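You operate a simulated robot arm through the tools that you are given. There is no shell and no other tool.

Carry out the task below with a simulated robot arm. There is one attempt and no reset: what you move stays moved.

## Task
Give the black-collar vial 3 doses of dye and one of water.
Fine: load it in the blue cup of the turntable and step it under the drip tube; BLUE key, WATER key. Set down upright: what you pick out.

Only the result counts: the job must be done as asked and must still hold three seconds after the hand-in. Knocking over, shifting, dropping, spilling or breaking anything else fails it.

## Robot
A 7-joint arm with a three-finger gripper, fixed in place. Base frame: the origin is at the foot of the arm, x ahead of it, y to its left, z up. Lengths are in mm, angles in degrees, forces in N, time in s.
Its first joint turns from -166.0 to 166.0 degrees. Payload 2.69 kg.
The TCP is the grasp point between the finger pads, 30 mm short of the fingertips. In the tool frame z runs along the fingers and y along their closing line. Largest opening 128 mm; the body of the gripper starts 117 mm behind the TCP.
Orientation is that of the tool frame in the base frame, as a unit quaternion [w, x, y, z]. With the fingers straight down and closing along the base's y, the tool's x points along the base's -x, its y along +y and its z along -z.

## Interface
- The arm moves only by the tool jog_arm. Its argument "deltas" is a list of rows, each a list of 6 numbers: the shift along the tool's x, y, z in units of 100 mm (1.0 is 100 mm), then the turn, a rotation vector about the tool's x, y, z in units of 120 degrees (1.0 is 120 degrees). In form: [[x, y, z, ax, ay, az], ...]. A call has 1 to 20 rows; each row is the pose to reach, as a shift and turn from the pose commanded when the call began, along the tool's axes at that moment. "fingers" is the finger opening in mm, from 0 to 128, set as the call begins (left out, the last holds). A call with a number of a shift or a turn outside -1 to 1 is refused whole. Rows are played at 5 a second. More than 50 mm and 8.6 degrees between two rows, or a gripper value outside its range, and nothing of the call is played. A pose out of reach is approached as far as the arm can. The call stops where the force on the tool passes 40 N (or 10 N more than at its start, if that is more) or the arm is blocked; 0.2 s more then pass. The fingers move at their own pace and stop on an object; they squeeze with about 30 N. The grip force told is the motor's: it shows also when the fingers shut on nothing. Time passes only in rows, and 0.2 s behind the last, so rows that repeat a pose let the fingers close. The reply holds the time, the measured pose of the TCP, the force on the tool along the base axes, the opening and the grip force, in the units named above and with some noise, with the torque about the TCP (base axes, N m) and any sound that the robot's microphone picked up, and new pictures: "show" is both (left out), scene, wrist or none.
- Cameras (640 x 400 px; columns grow to the right, rows downward): "scene" is fixed at [44.9, 650.4, 1468]; the picture's right is [-0.16, -0.99, 0.00], its down [-0.54, 0.09, -0.84] and it looks along [0.83, -0.14, -0.55] (base axes); focal length 336 px, centre (320, 200). "wrist" rides on the gripper at [58, 54, -131] in the tool frame; the picture's right is [-0.68, 0.74, 0.00], its down [-0.62, -0.57, -0.55] and it looks along [-0.40, -0.37, 0.84] (tool axes); focal length 234 px, centre (320, 200). There is no depth. A picture from a camera that has moved, and an enlarged one, comes with that camera's place and axes in the base frame and with its lens. The place of the scene camera against the robot may be out by one fixed shift of up to 12 mm in any direction.
- slide_trunk(by): slides the trunk up (or, below 0, down) by that many mm; the arm rides with it, the base frame stays. It gives what a move gives, with no picture.
- zoom(camera, box): a new picture of the part [left, top, right, bottom] of that camera's present view, enlarged. The clock stands still meanwhile.
- finish_job(): hands the job in; it is judged then, once.

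Nothing tells you positions but the pictures and the camera data. Unless the task says otherwise, let go and move clear before handing in.

The tools are called after "Call:" as a command line: name --pt "numbers of a row" for each row, then --argument value for the rest, lists and objects as JSON in quotes. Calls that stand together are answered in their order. jog_arm: Moves the arm, as the interface text tells. Its arguments: {"type":"object","properties":{"deltas":{"type":"array"},"fingers":{"type":"number"},"show":{"type":"string","enum":["both","scene","wrist","none"]}},"required":["deltas"]} The other tools are called the same way: slide_trunk (by) slides the trunk up or down; zoom (camera, box) takes an enlarged picture of a part of a camera's view; finish_job () hands the job in.

At the start:

```text
time: 0.0
tool_pos: [439.8, 541.5, 1231.2]
orientation: [0.001, 0.0, 1.0, 0.0]
ft_force: [-0.5, 0.0, -0.1]
moment: [0.02, -0.03, -0.02]
finger_gap: 127.7
finger_force: 0.0
trunk travel left (down, up): [-150.0, 200.0]
```

scene: 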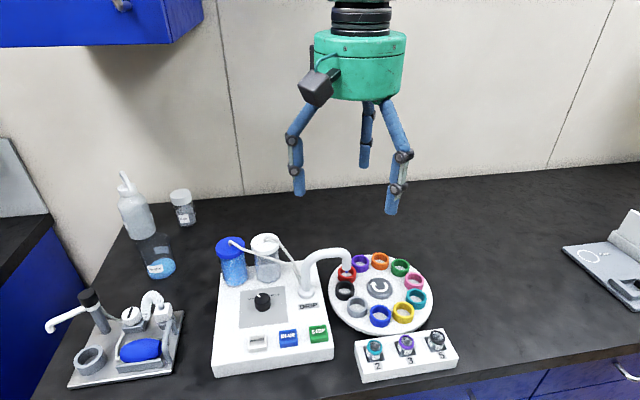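
wrist: 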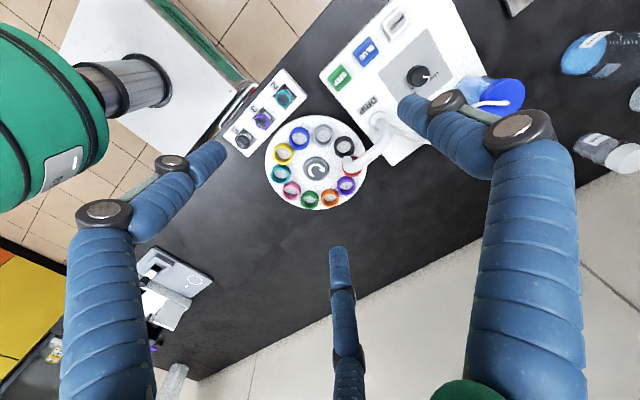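

I see a dispensing station with blue and water bottles, keys and a dial, next to a turntable with coloured cups and a rack of three vials in front of it. I'll zoom in to read the details before I move anything.

Call:
zoom --camera "scene" --box '[200, 220, 350, 380]'

Call:
zoom --camera "scene" --box '[320, 240, 470, 390]'

Call:
zoom --camera "wrist" --box '[210, 50, 370, 220]'

Call:
zoom --camera "wrist" --box '[310, 0, 530, 140]'

```text
2.50 times, centred on (275, 300) of scene
camera zoom: at [44.9, 650.4, 1468.0], right [-0.16, -0.99, 0.0], down [-0.54, 0.09, -0.84], along [0.83, -0.14, -0.55], focal length 839 px, centre (432, -50)
```

zoom: 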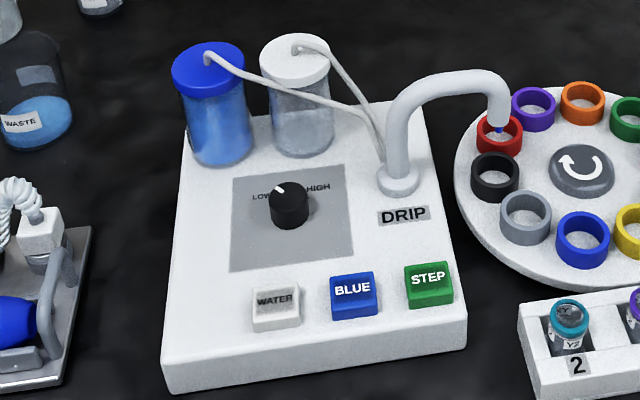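

```text
2.67 times, centred on (395, 315) of scene
camera zoom: at [44.9, 650.4, 1468.0], right [-0.16, -0.99, 0.0], down [-0.54, 0.09, -0.84], along [0.83, -0.14, -0.55], focal length 895 px, centre (120, -107)
```

zoom: 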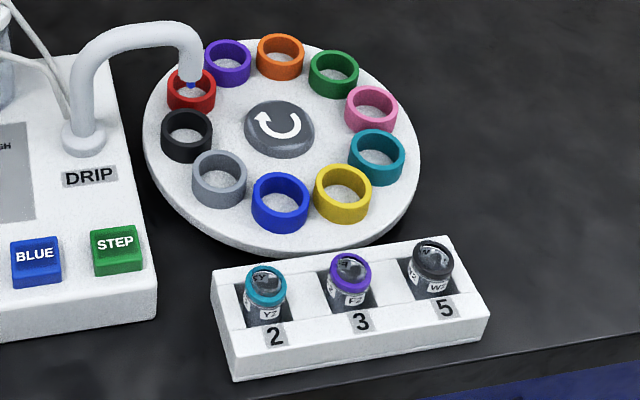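

```text
2.35 times, centred on (290, 135) of wrist
camera zoom: at [381.8, 594.3, 1361.5], right [0.68, 0.74, 0.0], down [0.62, -0.57, 0.55], along [0.4, -0.37, -0.84], focal length 551 px, centre (391, 353)
```

zoom: 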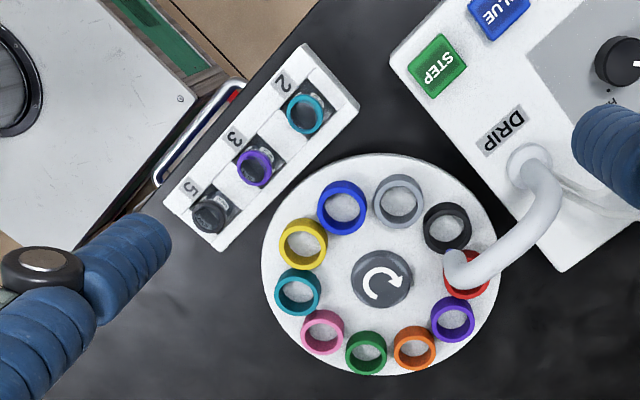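

```text
2.86 times, centred on (420, 70) of wrist
camera zoom: at [381.8, 594.3, 1361.5], right [0.68, 0.74, 0.0], down [0.62, -0.57, 0.55], along [0.4, -0.37, -0.84], focal length 669 px, centre (34, 571)
```

zoom: 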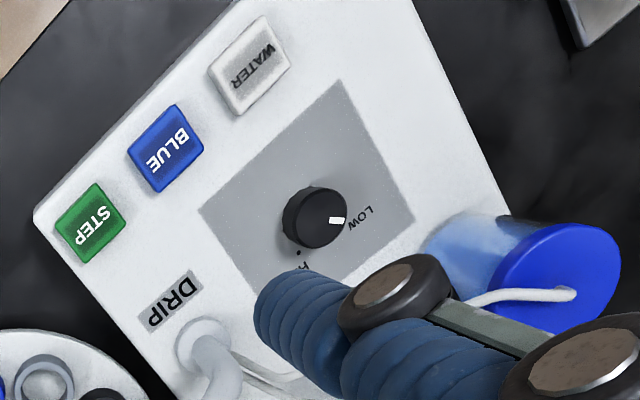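

The turntable arrow runs clockwise seen from above. Red is under the drip tube now, with black, grey and blue next in line. I'll zoom tighter on the vials and the dial.

Call:
zoom --camera "scene" --box '[360, 325, 460, 385]'

Call:
zoom --camera "scene" --box '[235, 275, 340, 355]'

Call:
zoom --camera "wrist" --box '[380, 40, 460, 100]'

Call:
zoom --camera "wrist" --box '[215, 65, 305, 165]'

Call:
zoom --camera "scene" --box '[290, 235, 440, 335]'

```text
6.40 times, centred on (410, 355) of scene
camera zoom: at [44.9, 650.4, 1468.0], right [-0.16, -0.99, 0.0], down [-0.54, 0.09, -0.84], along [0.83, -0.14, -0.55], focal length 2147 px, centre (-256, -792)
```

zoom: 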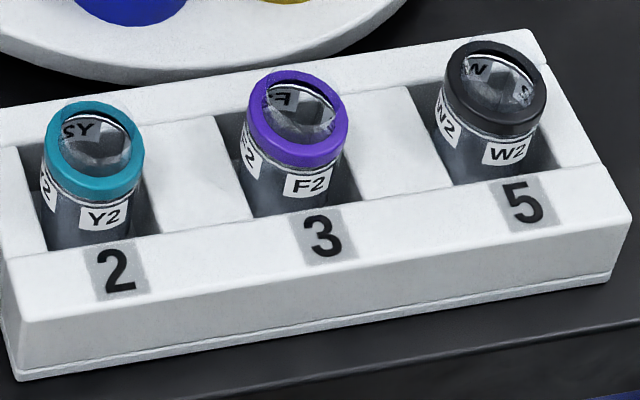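

```text
5.00 times, centred on (288, 315) of scene
camera zoom: at [44.9, 650.4, 1468.0], right [-0.16, -0.99, 0.0], down [-0.54, 0.09, -0.84], along [0.83, -0.14, -0.55], focal length 1678 px, centre (482, -375)
```

zoom: 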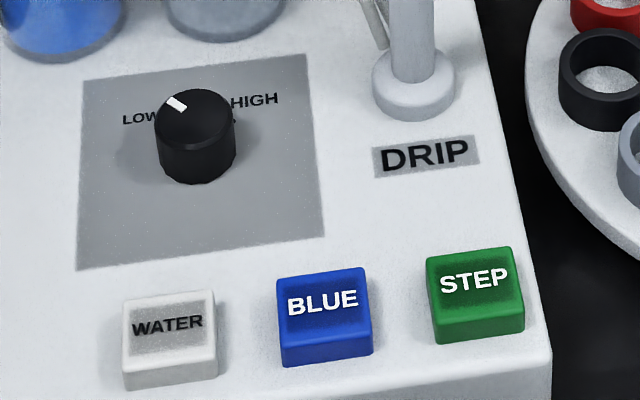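

```text
6.67 times, centred on (420, 70) of wrist
camera zoom: at [381.8, 594.3, 1361.5], right [0.68, 0.74, 0.0], down [0.62, -0.57, 0.55], along [0.4, -0.37, -0.84], focal length 1561 px, centre (-347, 1067)
```

zoom: 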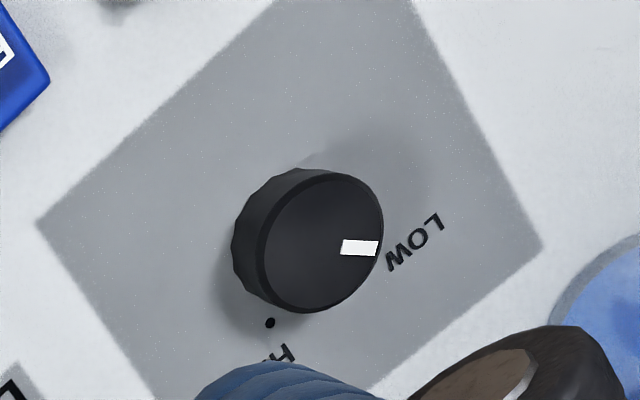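

```text
4.00 times, centred on (260, 115) of wrist
camera zoom: at [381.8, 594.3, 1361.5], right [0.68, 0.74, 0.0], down [0.62, -0.57, 0.55], along [0.4, -0.37, -0.84], focal length 937 px, centre (560, 540)
```

zoom: 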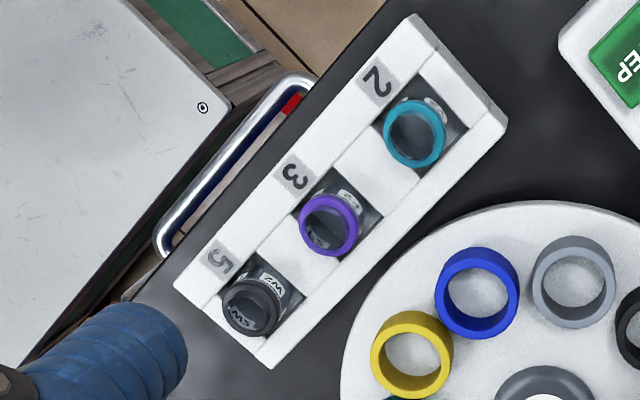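

```text
4.00 times, centred on (365, 285) of scene
camera zoom: at [44.9, 650.4, 1468.0], right [-0.16, -0.99, 0.0], down [-0.54, 0.09, -0.84], along [0.83, -0.14, -0.55], focal length 1342 px, centre (140, -140)
```

zoom: 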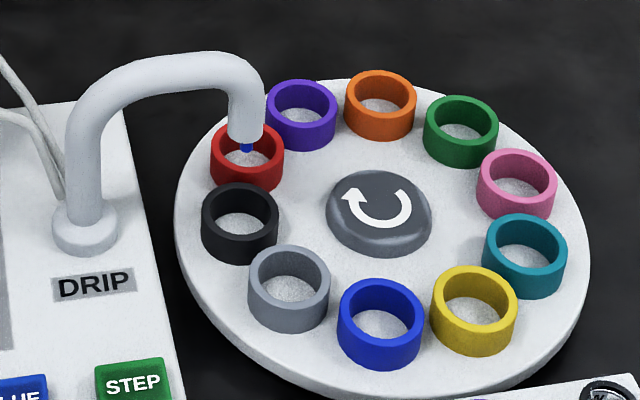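

The black-collar vial W2 sits in rack slot 5, at roughly (391, 373), with its top near z 907. The blue cup is at roughly (462, 464), and the dial points to LOW. I'll move down toward the rack and narrow the fingers to see how the gripper behaves.

Call:
jog_arm --pt "0.16 -0.33 0.33 0 0 0" --pt "0.32 -0.66 0.66 0 0 0" --pt "0.48 -0.98 0.98 0 0 0" --pt "0.48 -0.98 0.98 0 0 0" --fingers 60

```text
time: 1.0
tool_pos: [393.6, 439.3, 1134.9]
orientation: [-0.001, 0.0, 1.0, 0.0]
ft_force: [-0.5, 0.7, 0.7]
moment: [0.01, 0.03, -0.04]
finger_gap: 60.1
finger_force: 0.1
trunk travel left (down, up): [-150.0, 200.0]
camera wrist: at [334.5, 493.5, 1263.7], right [0.68, 0.74, 0.0], down [0.62, -0.57, 0.55], along [0.4, -0.37, -0.84], focal length 234 px, centre (320, 200)
```

scene: 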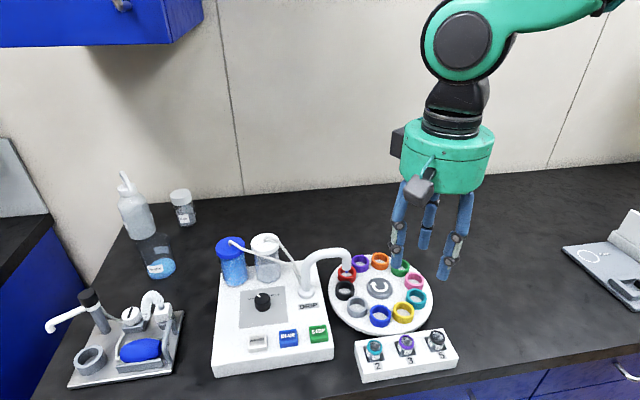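
wrist: 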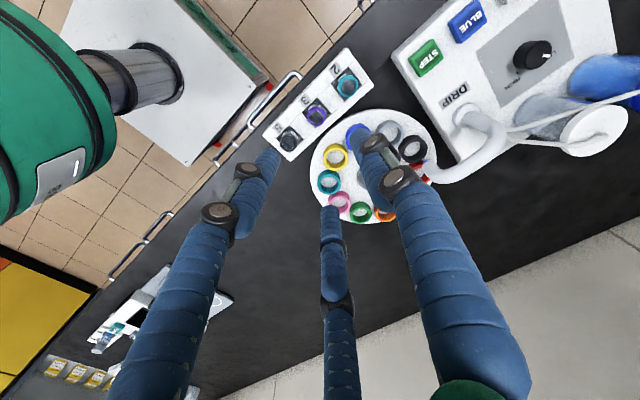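

The gripper shows three fingers spaced 120° apart that close toward the TCP. I'll zoom the wrist view to refine the vial and cup positions.

Call:
zoom --camera "wrist" --box '[255, 45, 385, 165]'

Call:
zoom --camera "wrist" --box '[300, 90, 460, 230]'

Call:
zoom --camera "wrist" --box '[380, 0, 560, 120]'

Call:
zoom --camera "scene" --box '[360, 170, 500, 290]'

```text
3.33 times, centred on (320, 105) of wrist
camera zoom: at [334.5, 493.5, 1263.7], right [0.68, 0.74, 0.0], down [0.62, -0.57, 0.55], along [0.4, -0.37, -0.84], focal length 781 px, centre (320, 517)
```

zoom: 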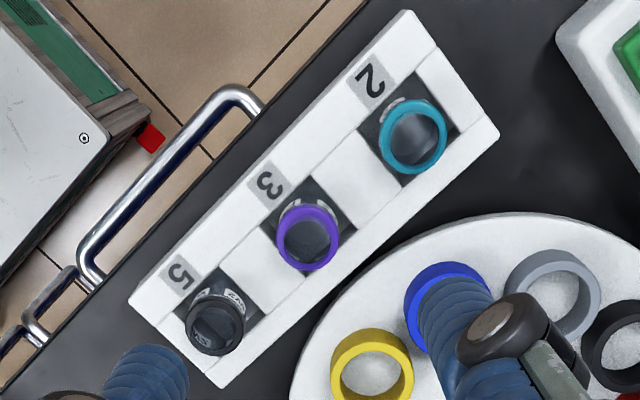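

```text
2.86 times, centred on (380, 160) of wrist
camera zoom: at [334.5, 493.5, 1263.7], right [0.68, 0.74, 0.0], down [0.62, -0.57, 0.55], along [0.4, -0.37, -0.84], focal length 669 px, centre (149, 314)
```

zoom: 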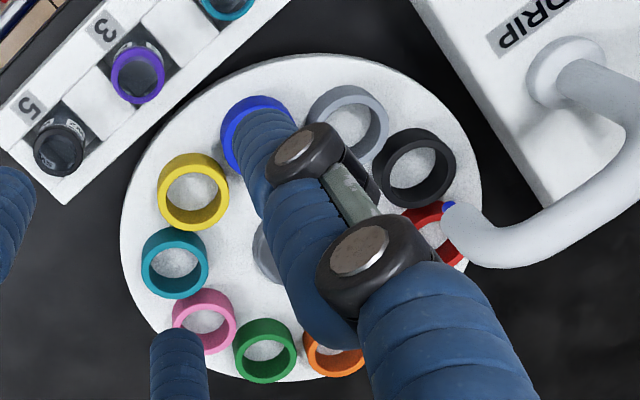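

```text
3.33 times, centred on (470, 60) of wrist
camera zoom: at [334.5, 493.5, 1263.7], right [0.68, 0.74, 0.0], down [0.62, -0.57, 0.55], along [0.4, -0.37, -0.84], focal length 781 px, centre (-180, 667)
```

zoom: 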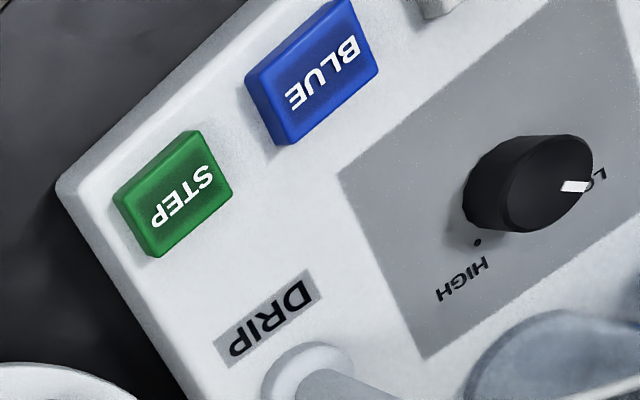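

```text
3.33 times, centred on (430, 230) of scene
camera zoom: at [44.9, 650.4, 1468.0], right [-0.16, -0.99, 0.0], down [-0.54, 0.09, -0.84], along [0.83, -0.14, -0.55], focal length 1118 px, centre (-47, 100)
```

zoom: 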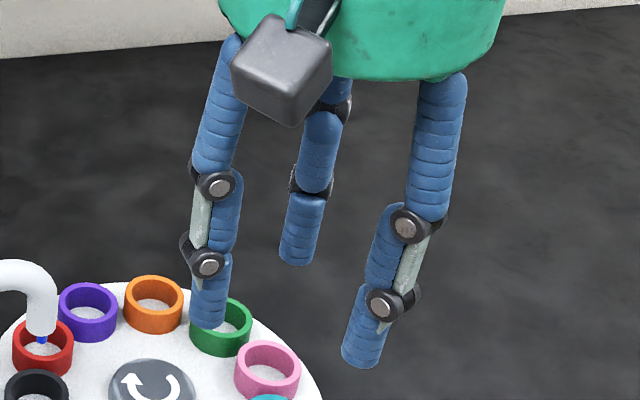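

The wrist views put the black-collar vial's top at about (391.5, 373, 907), with the rack top near z 885. I'll move above it and check alignment before going down.

Call:
jog_arm --pt "0.0 -0.24 0.33 0 0 0" --pt "0.0 -0.48 0.66 0 0 0" --pt "0.0 -0.7 0.98 0 0 0" --pt "0.0 -0.7 0.98 0 0 0" --pt "0.0 -0.7 0.98 0 0 0" --fingers 50

```text
time: 2.2
tool_pos: [393.0, 370.6, 1034.7]
orientation: [0.0, -0.001, 1.0, -0.001]
ft_force: [0.3, -0.5, -0.6]
moment: [0.0, -0.01, -0.01]
finger_gap: 50.0
finger_force: 0.0
trunk travel left (down, up): [-150.0, 200.0]
camera wrist: at [335.4, 424.4, 1164.9], right [0.68, 0.74, 0.0], down [0.62, -0.57, 0.55], along [0.4, -0.37, -0.84], focal length 234 px, centre (320, 200)
```

scene: 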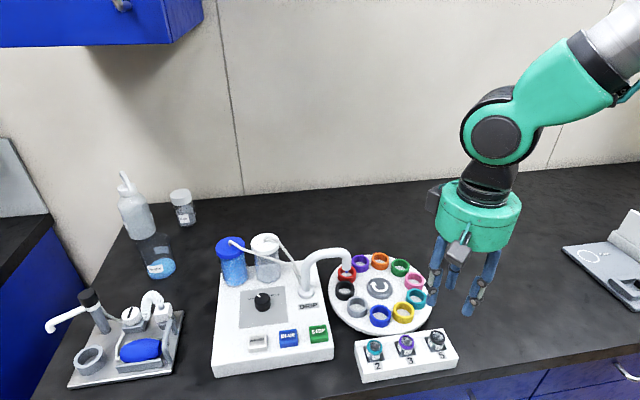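
wrist: 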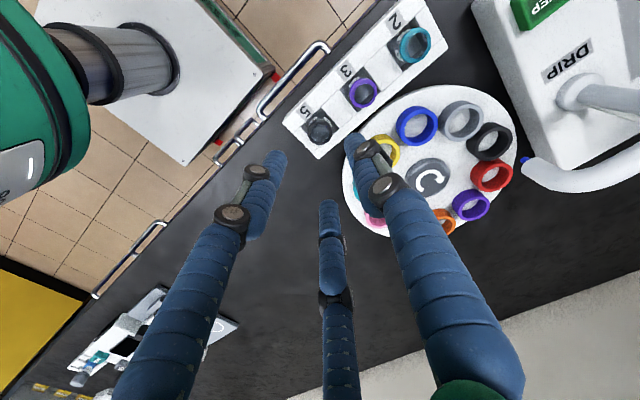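

The gripper is now about over the vial. I'll zoom in to check the alignment along the tool axis.

Call:
zoom --camera "wrist" --box '[270, 80, 370, 180]'

Call:
zoom --camera "wrist" --box '[340, 60, 540, 240]'

```text
4.00 times, centred on (320, 130) of wrist
camera zoom: at [335.4, 424.4, 1164.9], right [0.68, 0.74, 0.0], down [0.62, -0.57, 0.55], along [0.4, -0.37, -0.84], focal length 937 px, centre (320, 480)
```

zoom: 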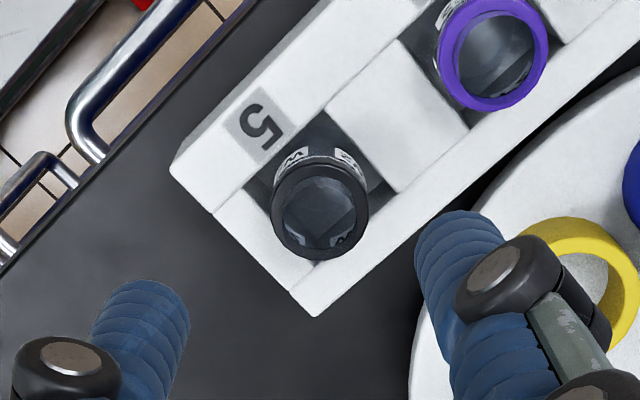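

```text
2.22 times, centred on (440, 150) of wrist
camera zoom: at [335.4, 424.4, 1164.9], right [0.68, 0.74, 0.0], down [0.62, -0.57, 0.55], along [0.4, -0.37, -0.84], focal length 520 px, centre (53, 311)
```

zoom: 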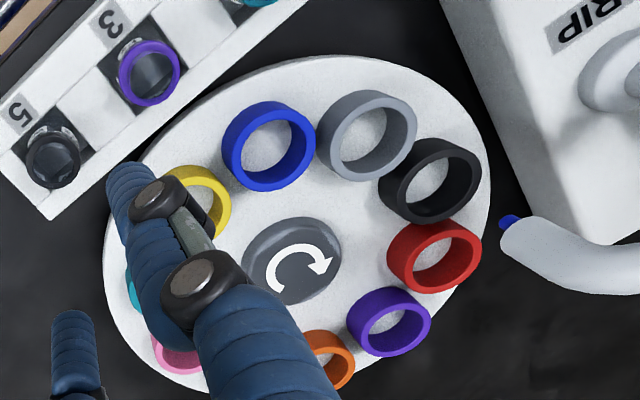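

The vial is centred under the TCP to within about 1–2 mm. I'll go down most of the way now.

Call:
jog_arm --pt "0.0 0.0 0.3 0 0 0" --pt "0.0 0.0 0.6 0 0 0" --pt "0.0 0.0 0.8 0 0 0" --pt "0.0 0.0 0.8 0 0 0" --fingers 46

```text
time: 3.2
tool_pos: [393.3, 373.5, 955.5]
orientation: [0.001, -0.002, 1.0, 0.001]
ft_force: [0.4, 0.1, -0.3]
moment: [-0.02, -0.01, 0.0]
finger_gap: 46.0
finger_force: 0.1
trunk travel left (down, up): [-150.0, 200.0]
camera wrist: at [334.0, 426.6, 1085.3], right [0.68, 0.74, 0.0], down [0.62, -0.56, 0.55], along [0.4, -0.37, -0.84], focal length 234 px, centre (320, 200)
```

scene: 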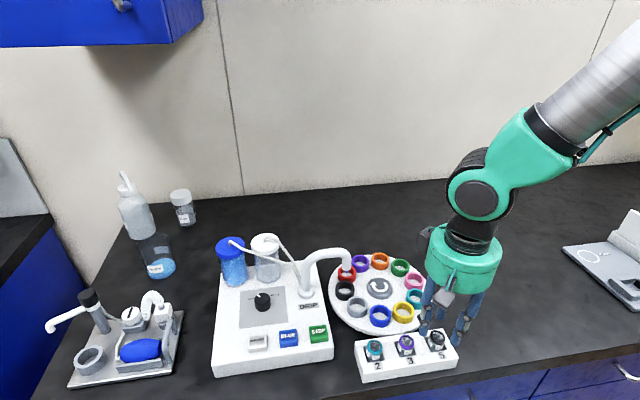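
wrist: 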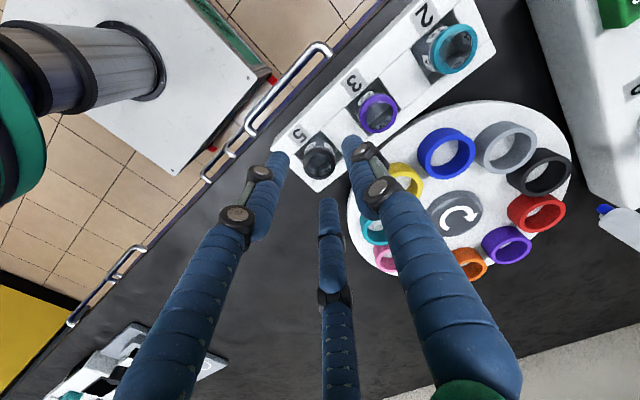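

Call:
zoom --camera "wrist" --box '[260, 105, 400, 215]'

Call:
zoom --camera "scene" --box '[390, 260, 500, 380]'

```text
3.64 times, centred on (330, 160) of wrist
camera zoom: at [334.0, 426.6, 1085.3], right [0.68, 0.74, 0.0], down [0.62, -0.56, 0.55], along [0.4, -0.37, -0.84], focal length 852 px, centre (284, 346)
```

zoom: 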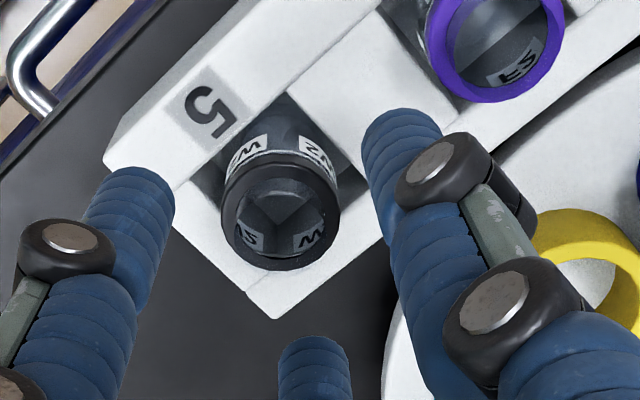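

```text
3.33 times, centred on (445, 320) of scene
camera zoom: at [44.9, 650.4, 1468.0], right [-0.16, -0.99, 0.0], down [-0.54, 0.09, -0.84], along [0.83, -0.14, -0.55], focal length 1118 px, centre (-97, -200)
```

zoom: 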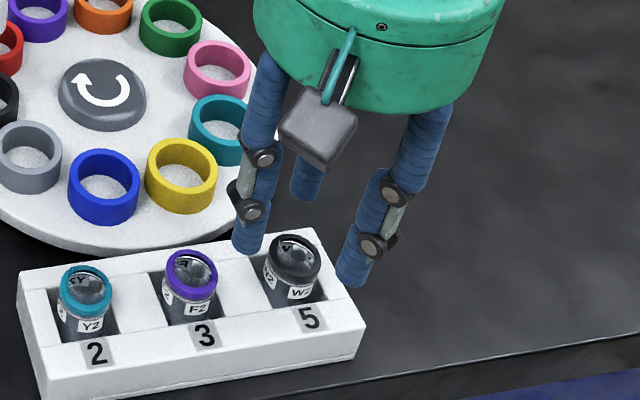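

It's still centred on the vial. I'll go down to TCP z ≈ 920, with the fingertips just above the rack top, and then close on the collar.

Call:
jog_arm --pt "0.0 -0.01 0.15 0 0 0" --pt "0.0 -0.01 0.28 0 0 0" --pt "0.0 -0.01 0.35 0 0 0" --pt "0.0 -0.01 0.35 0 0 0" --fingers 46

```text
time: 4.2
tool_pos: [393.2, 372.2, 920.4]
orientation: [0.001, 0.0, 1.0, 0.0]
ft_force: [0.0, 0.0, -0.7]
moment: [-0.02, 0.01, 0.0]
finger_gap: 46.1
finger_force: 0.0
trunk travel left (down, up): [-150.0, 200.0]
camera wrist: at [334.3, 425.2, 1050.5], right [0.68, 0.74, 0.0], down [0.62, -0.57, 0.55], along [0.4, -0.37, -0.84], focal length 234 px, centre (320, 200)
```

scene: 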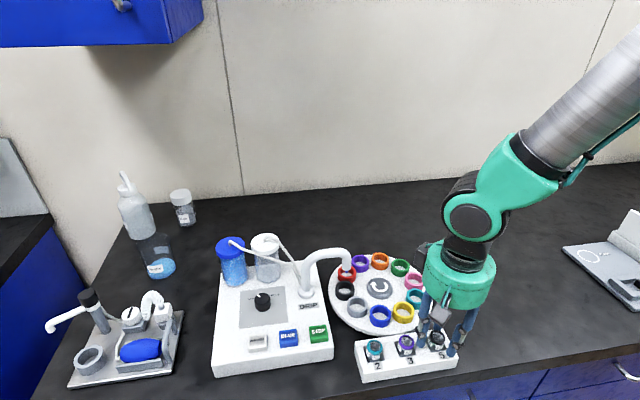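
wrist: 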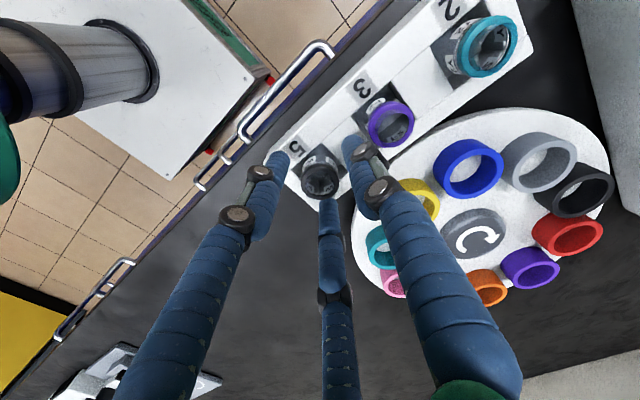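

Call:
zoom --camera "wrist" --box '[260, 125, 400, 225]'

Call:
zoom --camera "scene" --box '[390, 280, 490, 380]'

```text
4.00 times, centred on (330, 175) of wrist
camera zoom: at [334.3, 425.2, 1050.5], right [0.68, 0.74, 0.0], down [0.62, -0.57, 0.55], along [0.4, -0.37, -0.84], focal length 937 px, centre (280, 300)
```

zoom: 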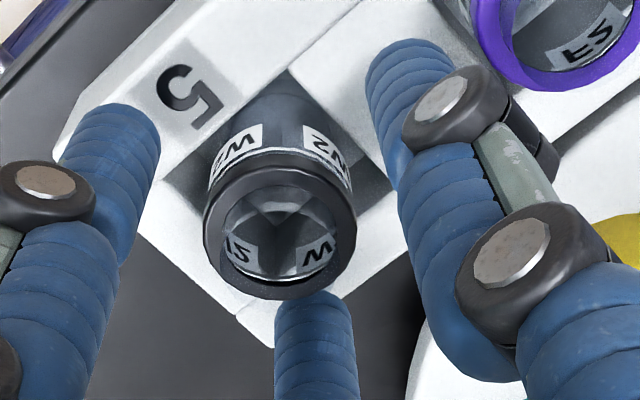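

```text
4.00 times, centred on (440, 330) of scene
camera zoom: at [44.9, 650.4, 1468.0], right [-0.16, -0.99, 0.0], down [-0.54, 0.09, -0.84], along [0.83, -0.14, -0.55], focal length 1342 px, centre (-160, -320)
```

zoom: 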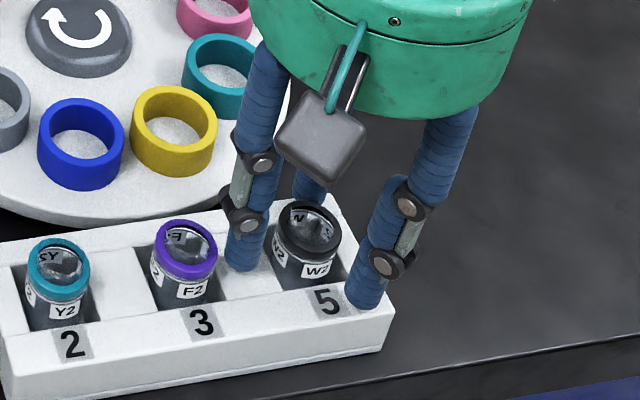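

All three fingers are around the vial with even clearance, so I'm closing the grip now.

Call:
jog_arm --pt "0 0 0 0 0 0" --pt "0 0 0 0 0 0" --pt "0 0 0 0 0 0" --fingers 10

```text
time: 5.0
tool_pos: [392.6, 371.3, 920.3]
orientation: [0.0, -0.001, 1.0, -0.001]
ft_force: [-0.3, 0.8, -0.2]
moment: [0.01, 0.0, 0.01]
finger_gap: 24.9
finger_force: 29.5
trunk travel left (down, up): [-150.0, 200.0]
camera wrist: at [334.3, 425.2, 1050.6], right [0.68, 0.74, 0.0], down [0.62, -0.57, 0.55], along [0.4, -0.37, -0.84], focal length 234 px, centre (320, 200)
```

scene: 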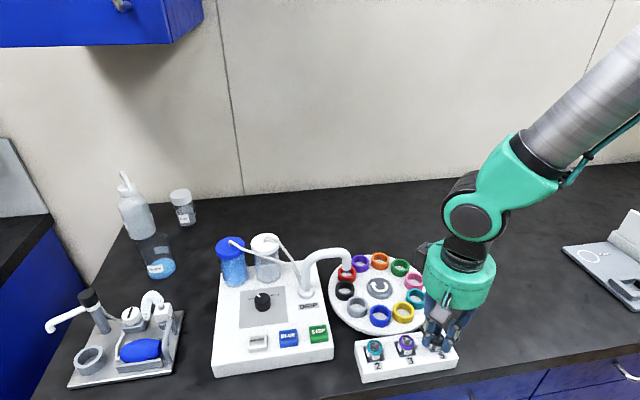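
wrist: 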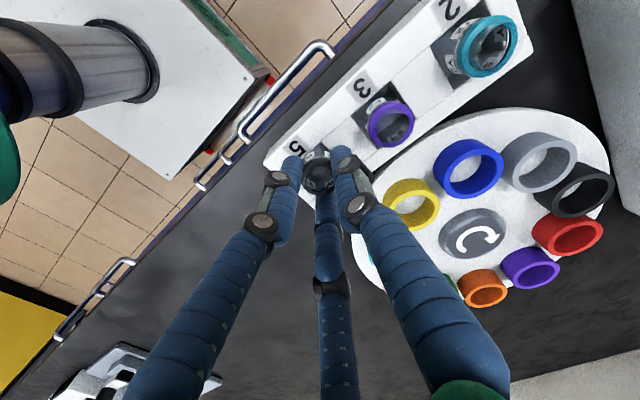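

The fingers have stopped on the vial at a 24.9 mm gap with about 30 N. Next I'll lift it straight up.

Call:
jog_arm --pt "0 0 -0.08 0 0 0" --pt "0 0 -0.2 0 0 0" --pt "0 0 -0.4 0 0 0" --pt "0 0 -0.6 0 0 0" --pt "0 0 -0.8 0 0 0" --pt "0 0 -0.8 0 0 0" --fingers 10

```text
time: 6.4
tool_pos: [393.4, 371.8, 1000.6]
orientation: [0.0, 0.0, 1.0, 0.001]
ft_force: [0.0, 0.7, -0.1]
moment: [-0.03, -0.02, 0.01]
finger_gap: 24.7
finger_force: 30.0
trunk travel left (down, up): [-150.0, 200.0]
camera wrist: at [334.5, 425.5, 1131.3], right [0.68, 0.74, 0.0], down [0.62, -0.56, 0.55], along [0.4, -0.37, -0.84], focal length 234 px, centre (320, 200)
```

scene: 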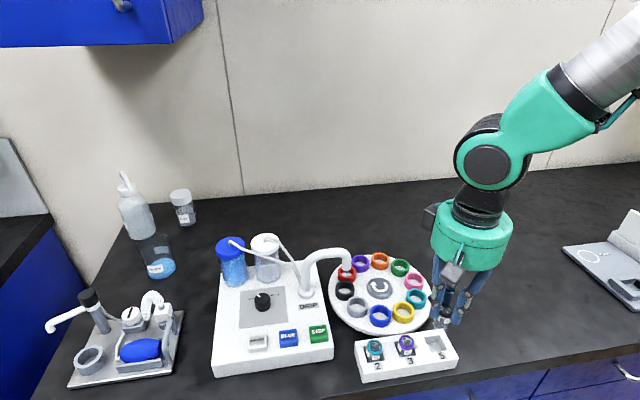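
wrist: 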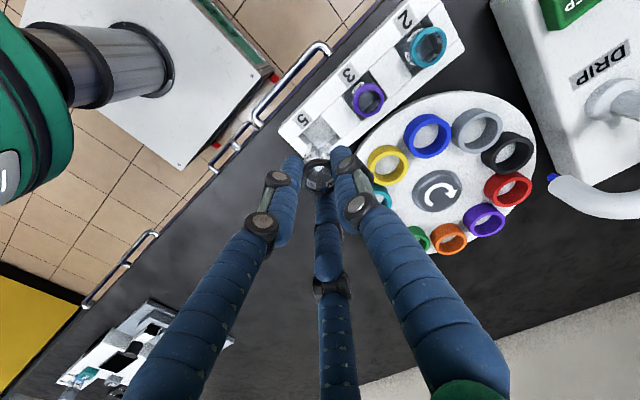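

Call:
zoom --camera "scene" --box '[390, 250, 510, 370]'

Call:
zoom --camera "wrist" --box '[270, 80, 550, 270]'

Call:
zoom --camera "wrist" --box '[370, 90, 490, 190]'

Call:
zoom --camera "scene" --box '[320, 235, 450, 345]'

```text
3.33 times, centred on (450, 310) of scene
camera zoom: at [44.9, 650.4, 1468.0], right [-0.16, -0.99, 0.0], down [-0.54, 0.09, -0.84], along [0.83, -0.14, -0.55], focal length 1118 px, centre (-113, -167)
```

zoom: 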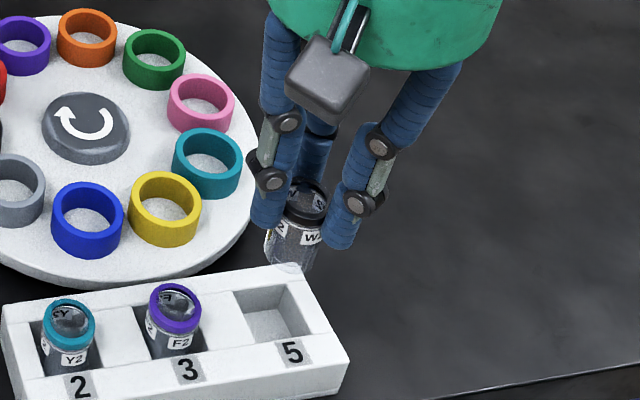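

```text
2.11 times, centred on (410, 175) of wrist
camera zoom: at [334.5, 425.5, 1131.3], right [0.68, 0.74, 0.0], down [0.62, -0.56, 0.55], along [0.4, -0.37, -0.84], focal length 493 px, centre (130, 253)
```

zoom: 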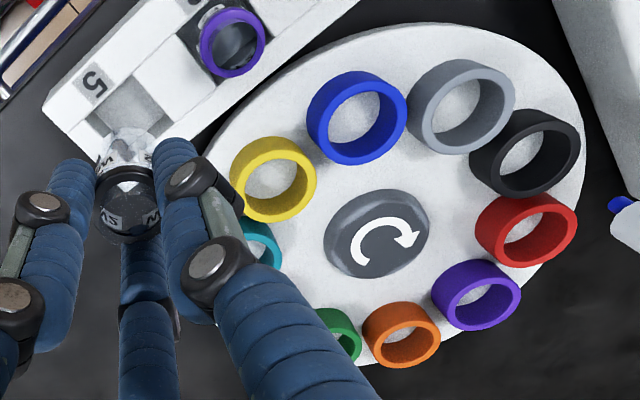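

```text
4.00 times, centred on (430, 140) of wrist
camera zoom: at [334.5, 425.5, 1131.3], right [0.68, 0.74, 0.0], down [0.62, -0.56, 0.55], along [0.4, -0.37, -0.84], focal length 937 px, centre (-120, 440)
```

zoom: 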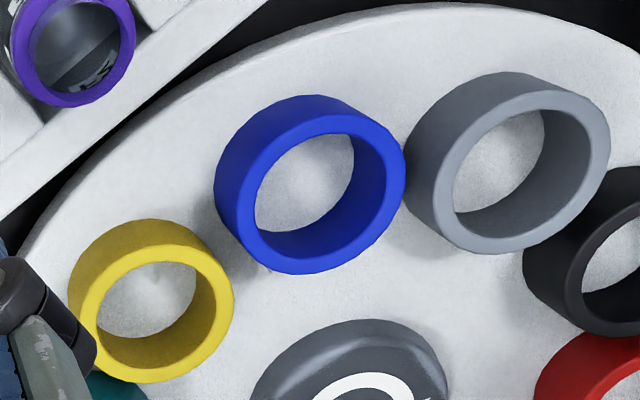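

```text
3.64 times, centred on (385, 290) of scene
camera zoom: at [44.9, 650.4, 1468.0], right [-0.16, -0.99, 0.0], down [-0.54, 0.09, -0.84], along [0.83, -0.14, -0.55], focal length 1220 px, centre (84, -127)
```

zoom: 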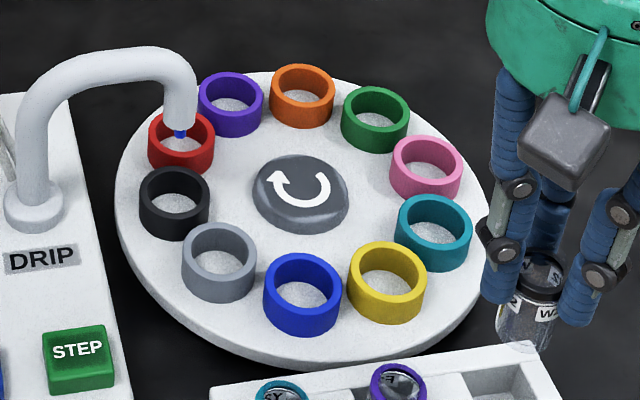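

The vial is held upright and lifted clear, with its bottom about 60 mm below the TCP. I'll carry it to above the blue cup, near (463, 459), staying high, and then refine the alignment.

Call:
jog_arm --pt "-0.14 0.17 -0.05 0 0 0" --pt "-0.28 0.35 -0.1 0 0 0" --pt "-0.42 0.52 -0.1 0 0 0" --pt "-0.56 0.7 -0.1 0 0 0" --pt "-0.7 0.87 -0.1 0 0 0" --pt "-0.7 0.87 -0.1 0 0 0" --pt "-0.7 0.87 -0.1 0 0 0" --fingers 10

```text
time: 8.0
tool_pos: [462.4, 459.4, 1010.9]
orientation: [0.0, 0.001, 1.0, 0.001]
ft_force: [-0.1, 1.0, 0.0]
moment: [0.0, 0.01, -0.02]
finger_gap: 24.7
finger_force: 29.4
trunk travel left (down, up): [-150.0, 200.0]
camera wrist: at [403.3, 512.8, 1141.2], right [0.68, 0.74, 0.0], down [0.62, -0.57, 0.55], along [0.4, -0.37, -0.84], focal length 234 px, centre (320, 200)
```

scene: 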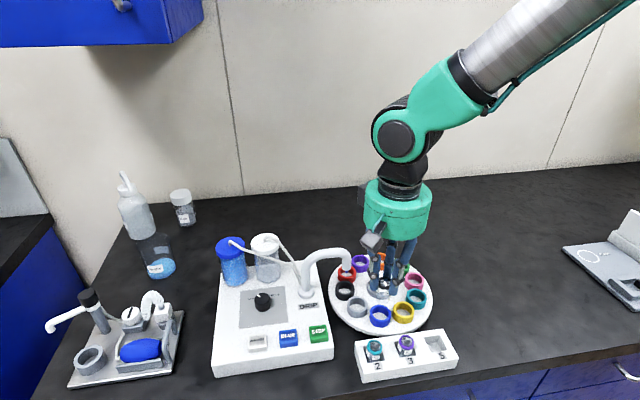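
wrist: 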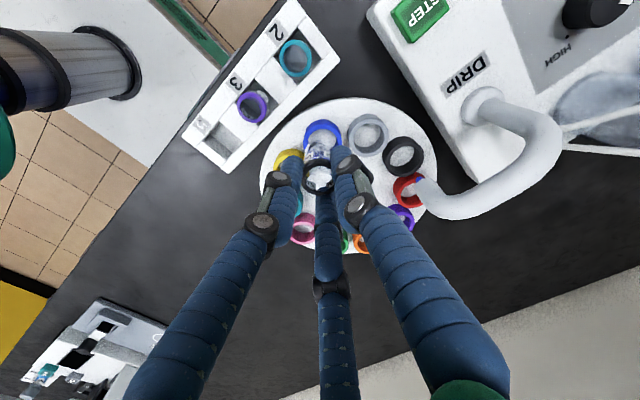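

Call:
zoom --camera "wrist" --box '[270, 95, 370, 205]'

Call:
zoom --camera "scene" --box '[330, 220, 450, 345]'

Call:
zoom --camera "wrist" --box '[250, 80, 590, 270]'

```text
3.64 times, centred on (320, 150) of wrist
camera zoom: at [403.3, 512.8, 1141.2], right [0.68, 0.74, 0.0], down [0.62, -0.57, 0.55], along [0.4, -0.37, -0.84], focal length 852 px, centre (320, 382)
```

zoom: 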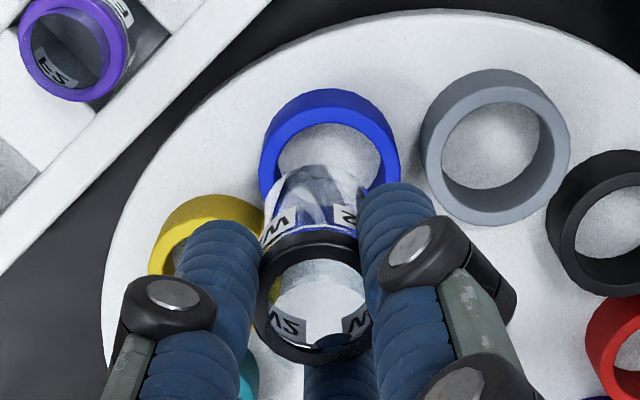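

```text
3.20 times, centred on (390, 282) of scene
camera zoom: at [44.9, 650.4, 1468.0], right [-0.16, -0.99, 0.0], down [-0.54, 0.09, -0.84], along [0.83, -0.14, -0.55], focal length 1074 px, centre (96, -64)
```

zoom: 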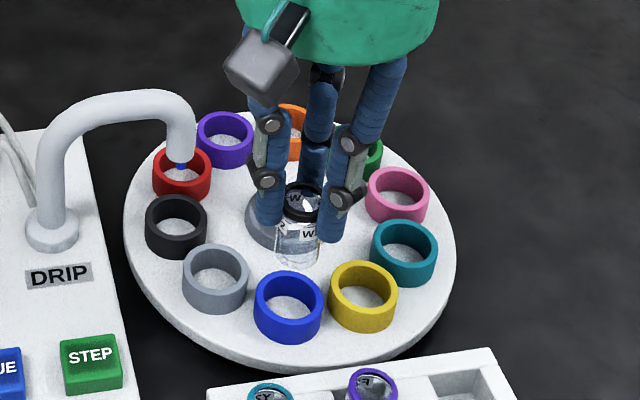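

```text
1.88 times, centred on (420, 175) of wrist
camera zoom: at [403.3, 512.8, 1141.2], right [0.68, 0.74, 0.0], down [0.62, -0.57, 0.55], along [0.4, -0.37, -0.84], focal length 441 px, centre (132, 247)
```

zoom: 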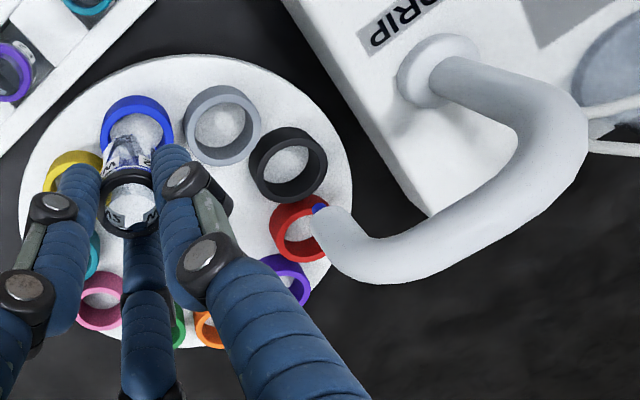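

The cup looks about 5 mm further along +x than the TCP. I'll shift by that amount and lower until the vial bottom is just above the rim, so I can compare the two directly.

Call:
jog_arm --pt "-0.02 0.0 0.1 0 0 0" --pt "-0.05 0.0 0.2 0 0 0" --pt "-0.05 0.0 0.3 0 0 0" --pt "-0.05 0.0 0.3 0 0 0" --pt "-0.05 0.0 0.3 0 0 0" --fingers 10

```text
time: 9.2
tool_pos: [468.0, 458.3, 980.7]
orientation: [0.0, 0.001, 1.0, 0.0]
ft_force: [-0.7, -0.4, 0.2]
moment: [0.01, -0.04, 0.0]
finger_gap: 24.7
finger_force: 29.9
trunk travel left (down, up): [-150.0, 200.0]
camera wrist: at [408.9, 512.1, 1110.6], right [0.68, 0.74, 0.0], down [0.62, -0.56, 0.55], along [0.4, -0.37, -0.84], focal length 234 px, centre (320, 200)
```

scene: 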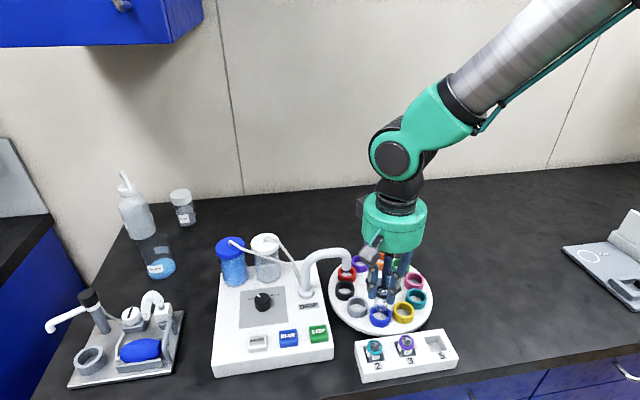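
wrist: 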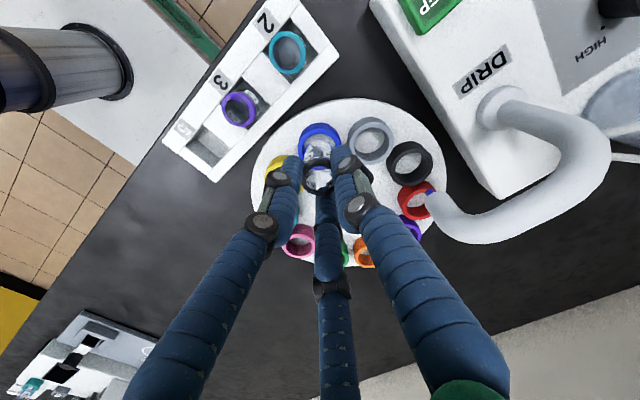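

Call:
zoom --camera "wrist" --box '[280, 110, 360, 200]'

Call:
zoom --camera "scene" --box '[345, 255, 425, 335]'

```text
4.44 times, centred on (320, 155) of wrist
camera zoom: at [408.9, 512.1, 1110.6], right [0.68, 0.74, 0.0], down [0.62, -0.56, 0.55], along [0.4, -0.37, -0.84], focal length 1041 px, centre (320, 400)
```

zoom: 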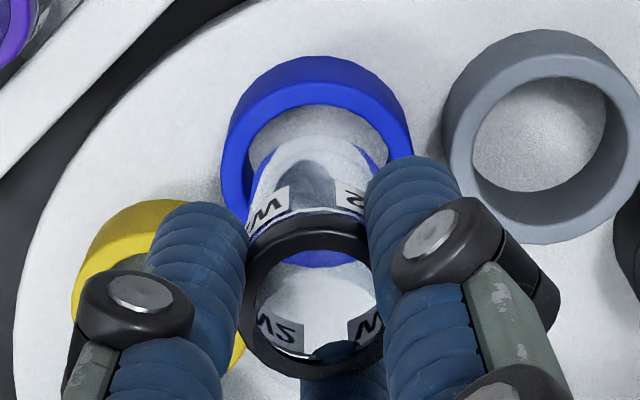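

```text
5.00 times, centred on (385, 295) of scene
camera zoom: at [44.9, 650.4, 1468.0], right [-0.16, -0.99, 0.0], down [-0.54, 0.09, -0.84], along [0.83, -0.14, -0.55], focal length 1678 px, centre (-5, -275)
```

zoom: 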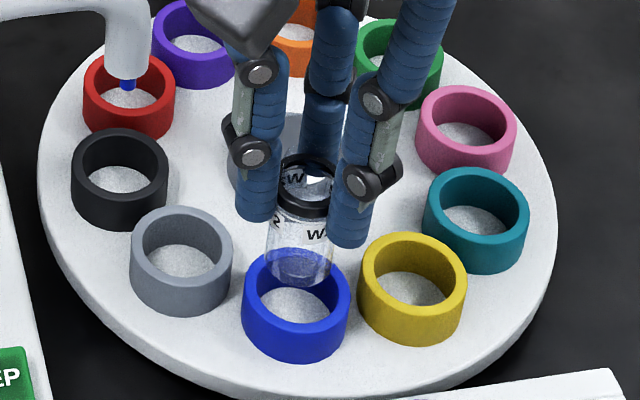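

I'm comparing the vial's base with the blue rim, and need tighter zooms to settle the alignment.

Call:
zoom --camera "scene" --box '[365, 280, 405, 330]'

Call:
zoom --camera "wrist" --box '[298, 118, 345, 180]'

```text
8.00 times, centred on (385, 305) of scene
camera zoom: at [44.9, 650.4, 1468.0], right [-0.16, -0.99, 0.0], down [-0.54, 0.09, -0.84], along [0.83, -0.14, -0.55], focal length 2684 px, centre (-200, -640)
```

zoom: 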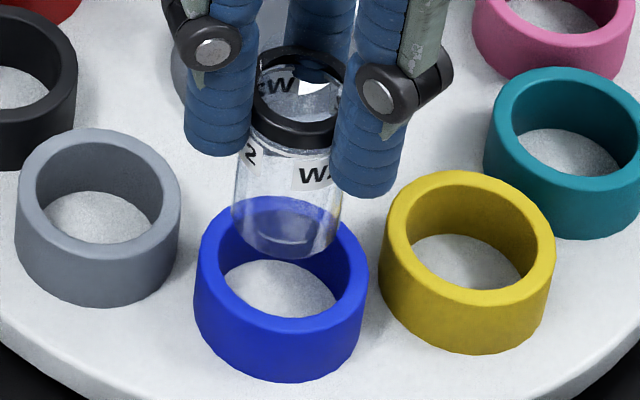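

```text
6.45 times, centred on (322, 149) of wrist
camera zoom: at [408.9, 512.1, 1110.6], right [0.68, 0.74, 0.0], down [0.62, -0.56, 0.55], along [0.4, -0.37, -0.84], focal length 1511 px, centre (310, 529)
```

zoom: 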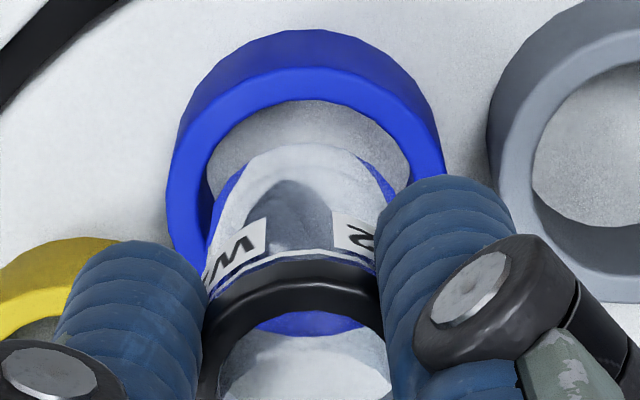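

Solving both views together, the vial sits about 3 mm off the cup centre toward (-x, +y), and its base is still well above the rim. I'll correct by (+3, -2) mm, lower a little and compare again.

Call:
jog_arm --pt "-0.015 -0.01 0.03 0 0 0" --pt "-0.03 -0.02 0.07 0 0 0" --pt "-0.03 -0.02 0.07 0 0 0" --pt "-0.03 -0.02 0.07 0 0 0" --fingers 10

Call:
zoom --camera "scene" --box '[365, 280, 405, 330]'

Call:
zoom --camera "wrist" --box '[298, 118, 345, 180]'

```text
time: 10.2
tool_pos: [470.1, 457.3, 975.2]
orientation: [0.0, 0.0, 1.0, 0.0]
ft_force: [0.0, 0.4, -0.4]
moment: [-0.01, 0.0, 0.03]
finger_gap: 24.7
finger_force: 30.2
trunk travel left (down, up): [-150.0, 200.0]
camera wrist: at [412.0, 510.5, 1104.0], right [0.68, 0.74, 0.0], down [0.62, -0.57, 0.55], along [0.4, -0.37, -0.84], focal length 234 px, centre (320, 200)
```

scene: 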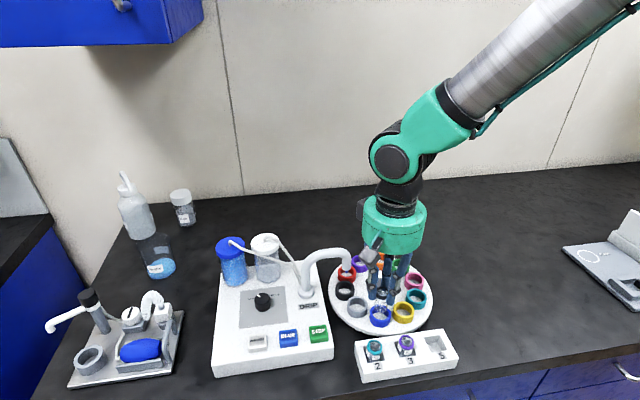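
wrist: 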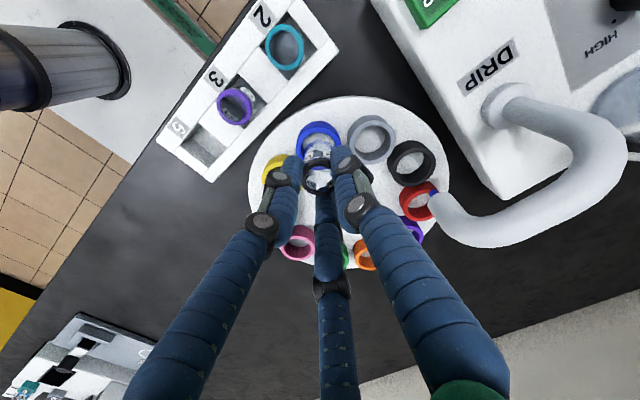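

```text
8.00 times, centred on (385, 305) of scene
camera zoom: at [44.9, 650.4, 1468.0], right [-0.16, -0.99, 0.0], down [-0.54, 0.09, -0.84], along [0.83, -0.14, -0.55], focal length 2684 px, centre (-200, -640)
```

zoom: 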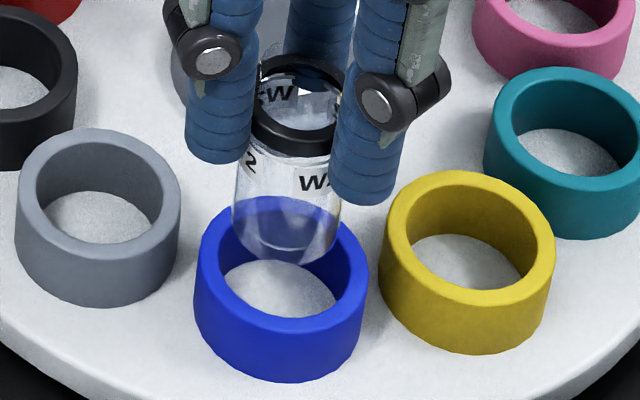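

```text
6.45 times, centred on (322, 149) of wrist
camera zoom: at [412.0, 510.5, 1104.0], right [0.68, 0.74, 0.0], down [0.62, -0.57, 0.55], along [0.4, -0.37, -0.84], focal length 1511 px, centre (310, 529)
```

zoom: 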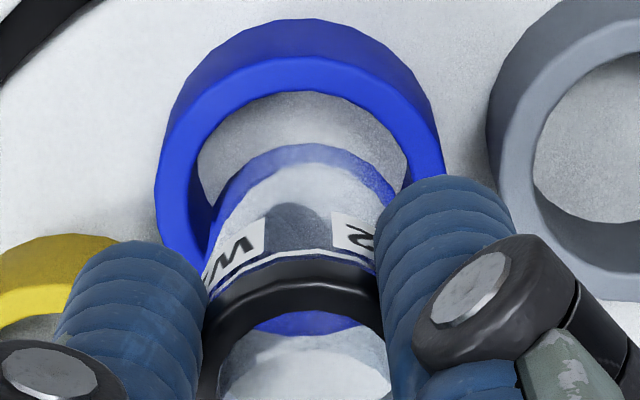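

That agrees: the vial is now within about 0.5 mm of the cup centre and roughly 17 mm above the rim. I'll lower 10 mm and check again.

Call:
jog_arm --pt "0 0 0.03 0 0 0" --pt "0 0 0.07 0 0 0" --pt "0 0 0.1 0 0 0" --pt "0 0 0.1 0 0 0" --fingers 10 --show "none"

Call:
zoom --camera "scene" --box '[365, 280, 405, 330]'

Call:
zoom --camera "wrist" --box '[298, 118, 345, 180]'

```text
time: 11.2
tool_pos: [470.0, 455.8, 963.6]
orientation: [0.0, 0.001, 1.0, 0.0]
ft_force: [-0.5, 0.6, -0.5]
moment: [0.02, -0.02, 0.01]
finger_gap: 24.4
finger_force: 30.3
trunk travel left (down, up): [-150.0, 200.0]
```

```text
8.00 times, centred on (385, 305) of scene
camera zoom: at [44.9, 650.4, 1468.0], right [-0.16, -0.99, 0.0], down [-0.54, 0.09, -0.84], along [0.83, -0.14, -0.55], focal length 2684 px, centre (-200, -640)
```

zoom: 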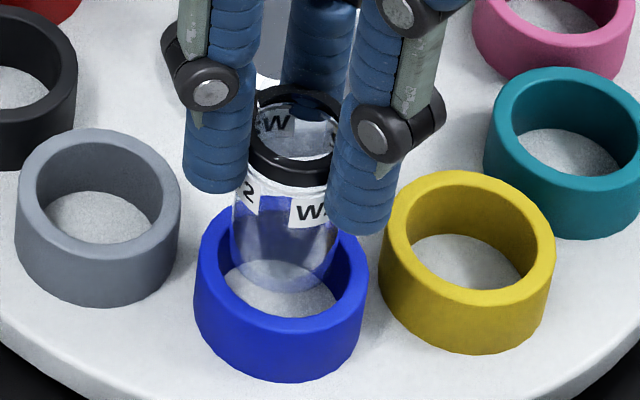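

```text
6.45 times, centred on (322, 149) of wrist
camera zoom: at [412.1, 510.2, 1093.1], right [0.68, 0.74, 0.0], down [0.62, -0.56, 0.55], along [0.4, -0.37, -0.84], focal length 1511 px, centre (310, 529)
```

zoom: 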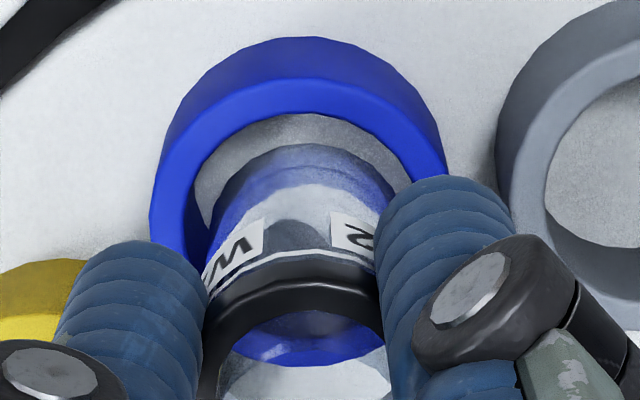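

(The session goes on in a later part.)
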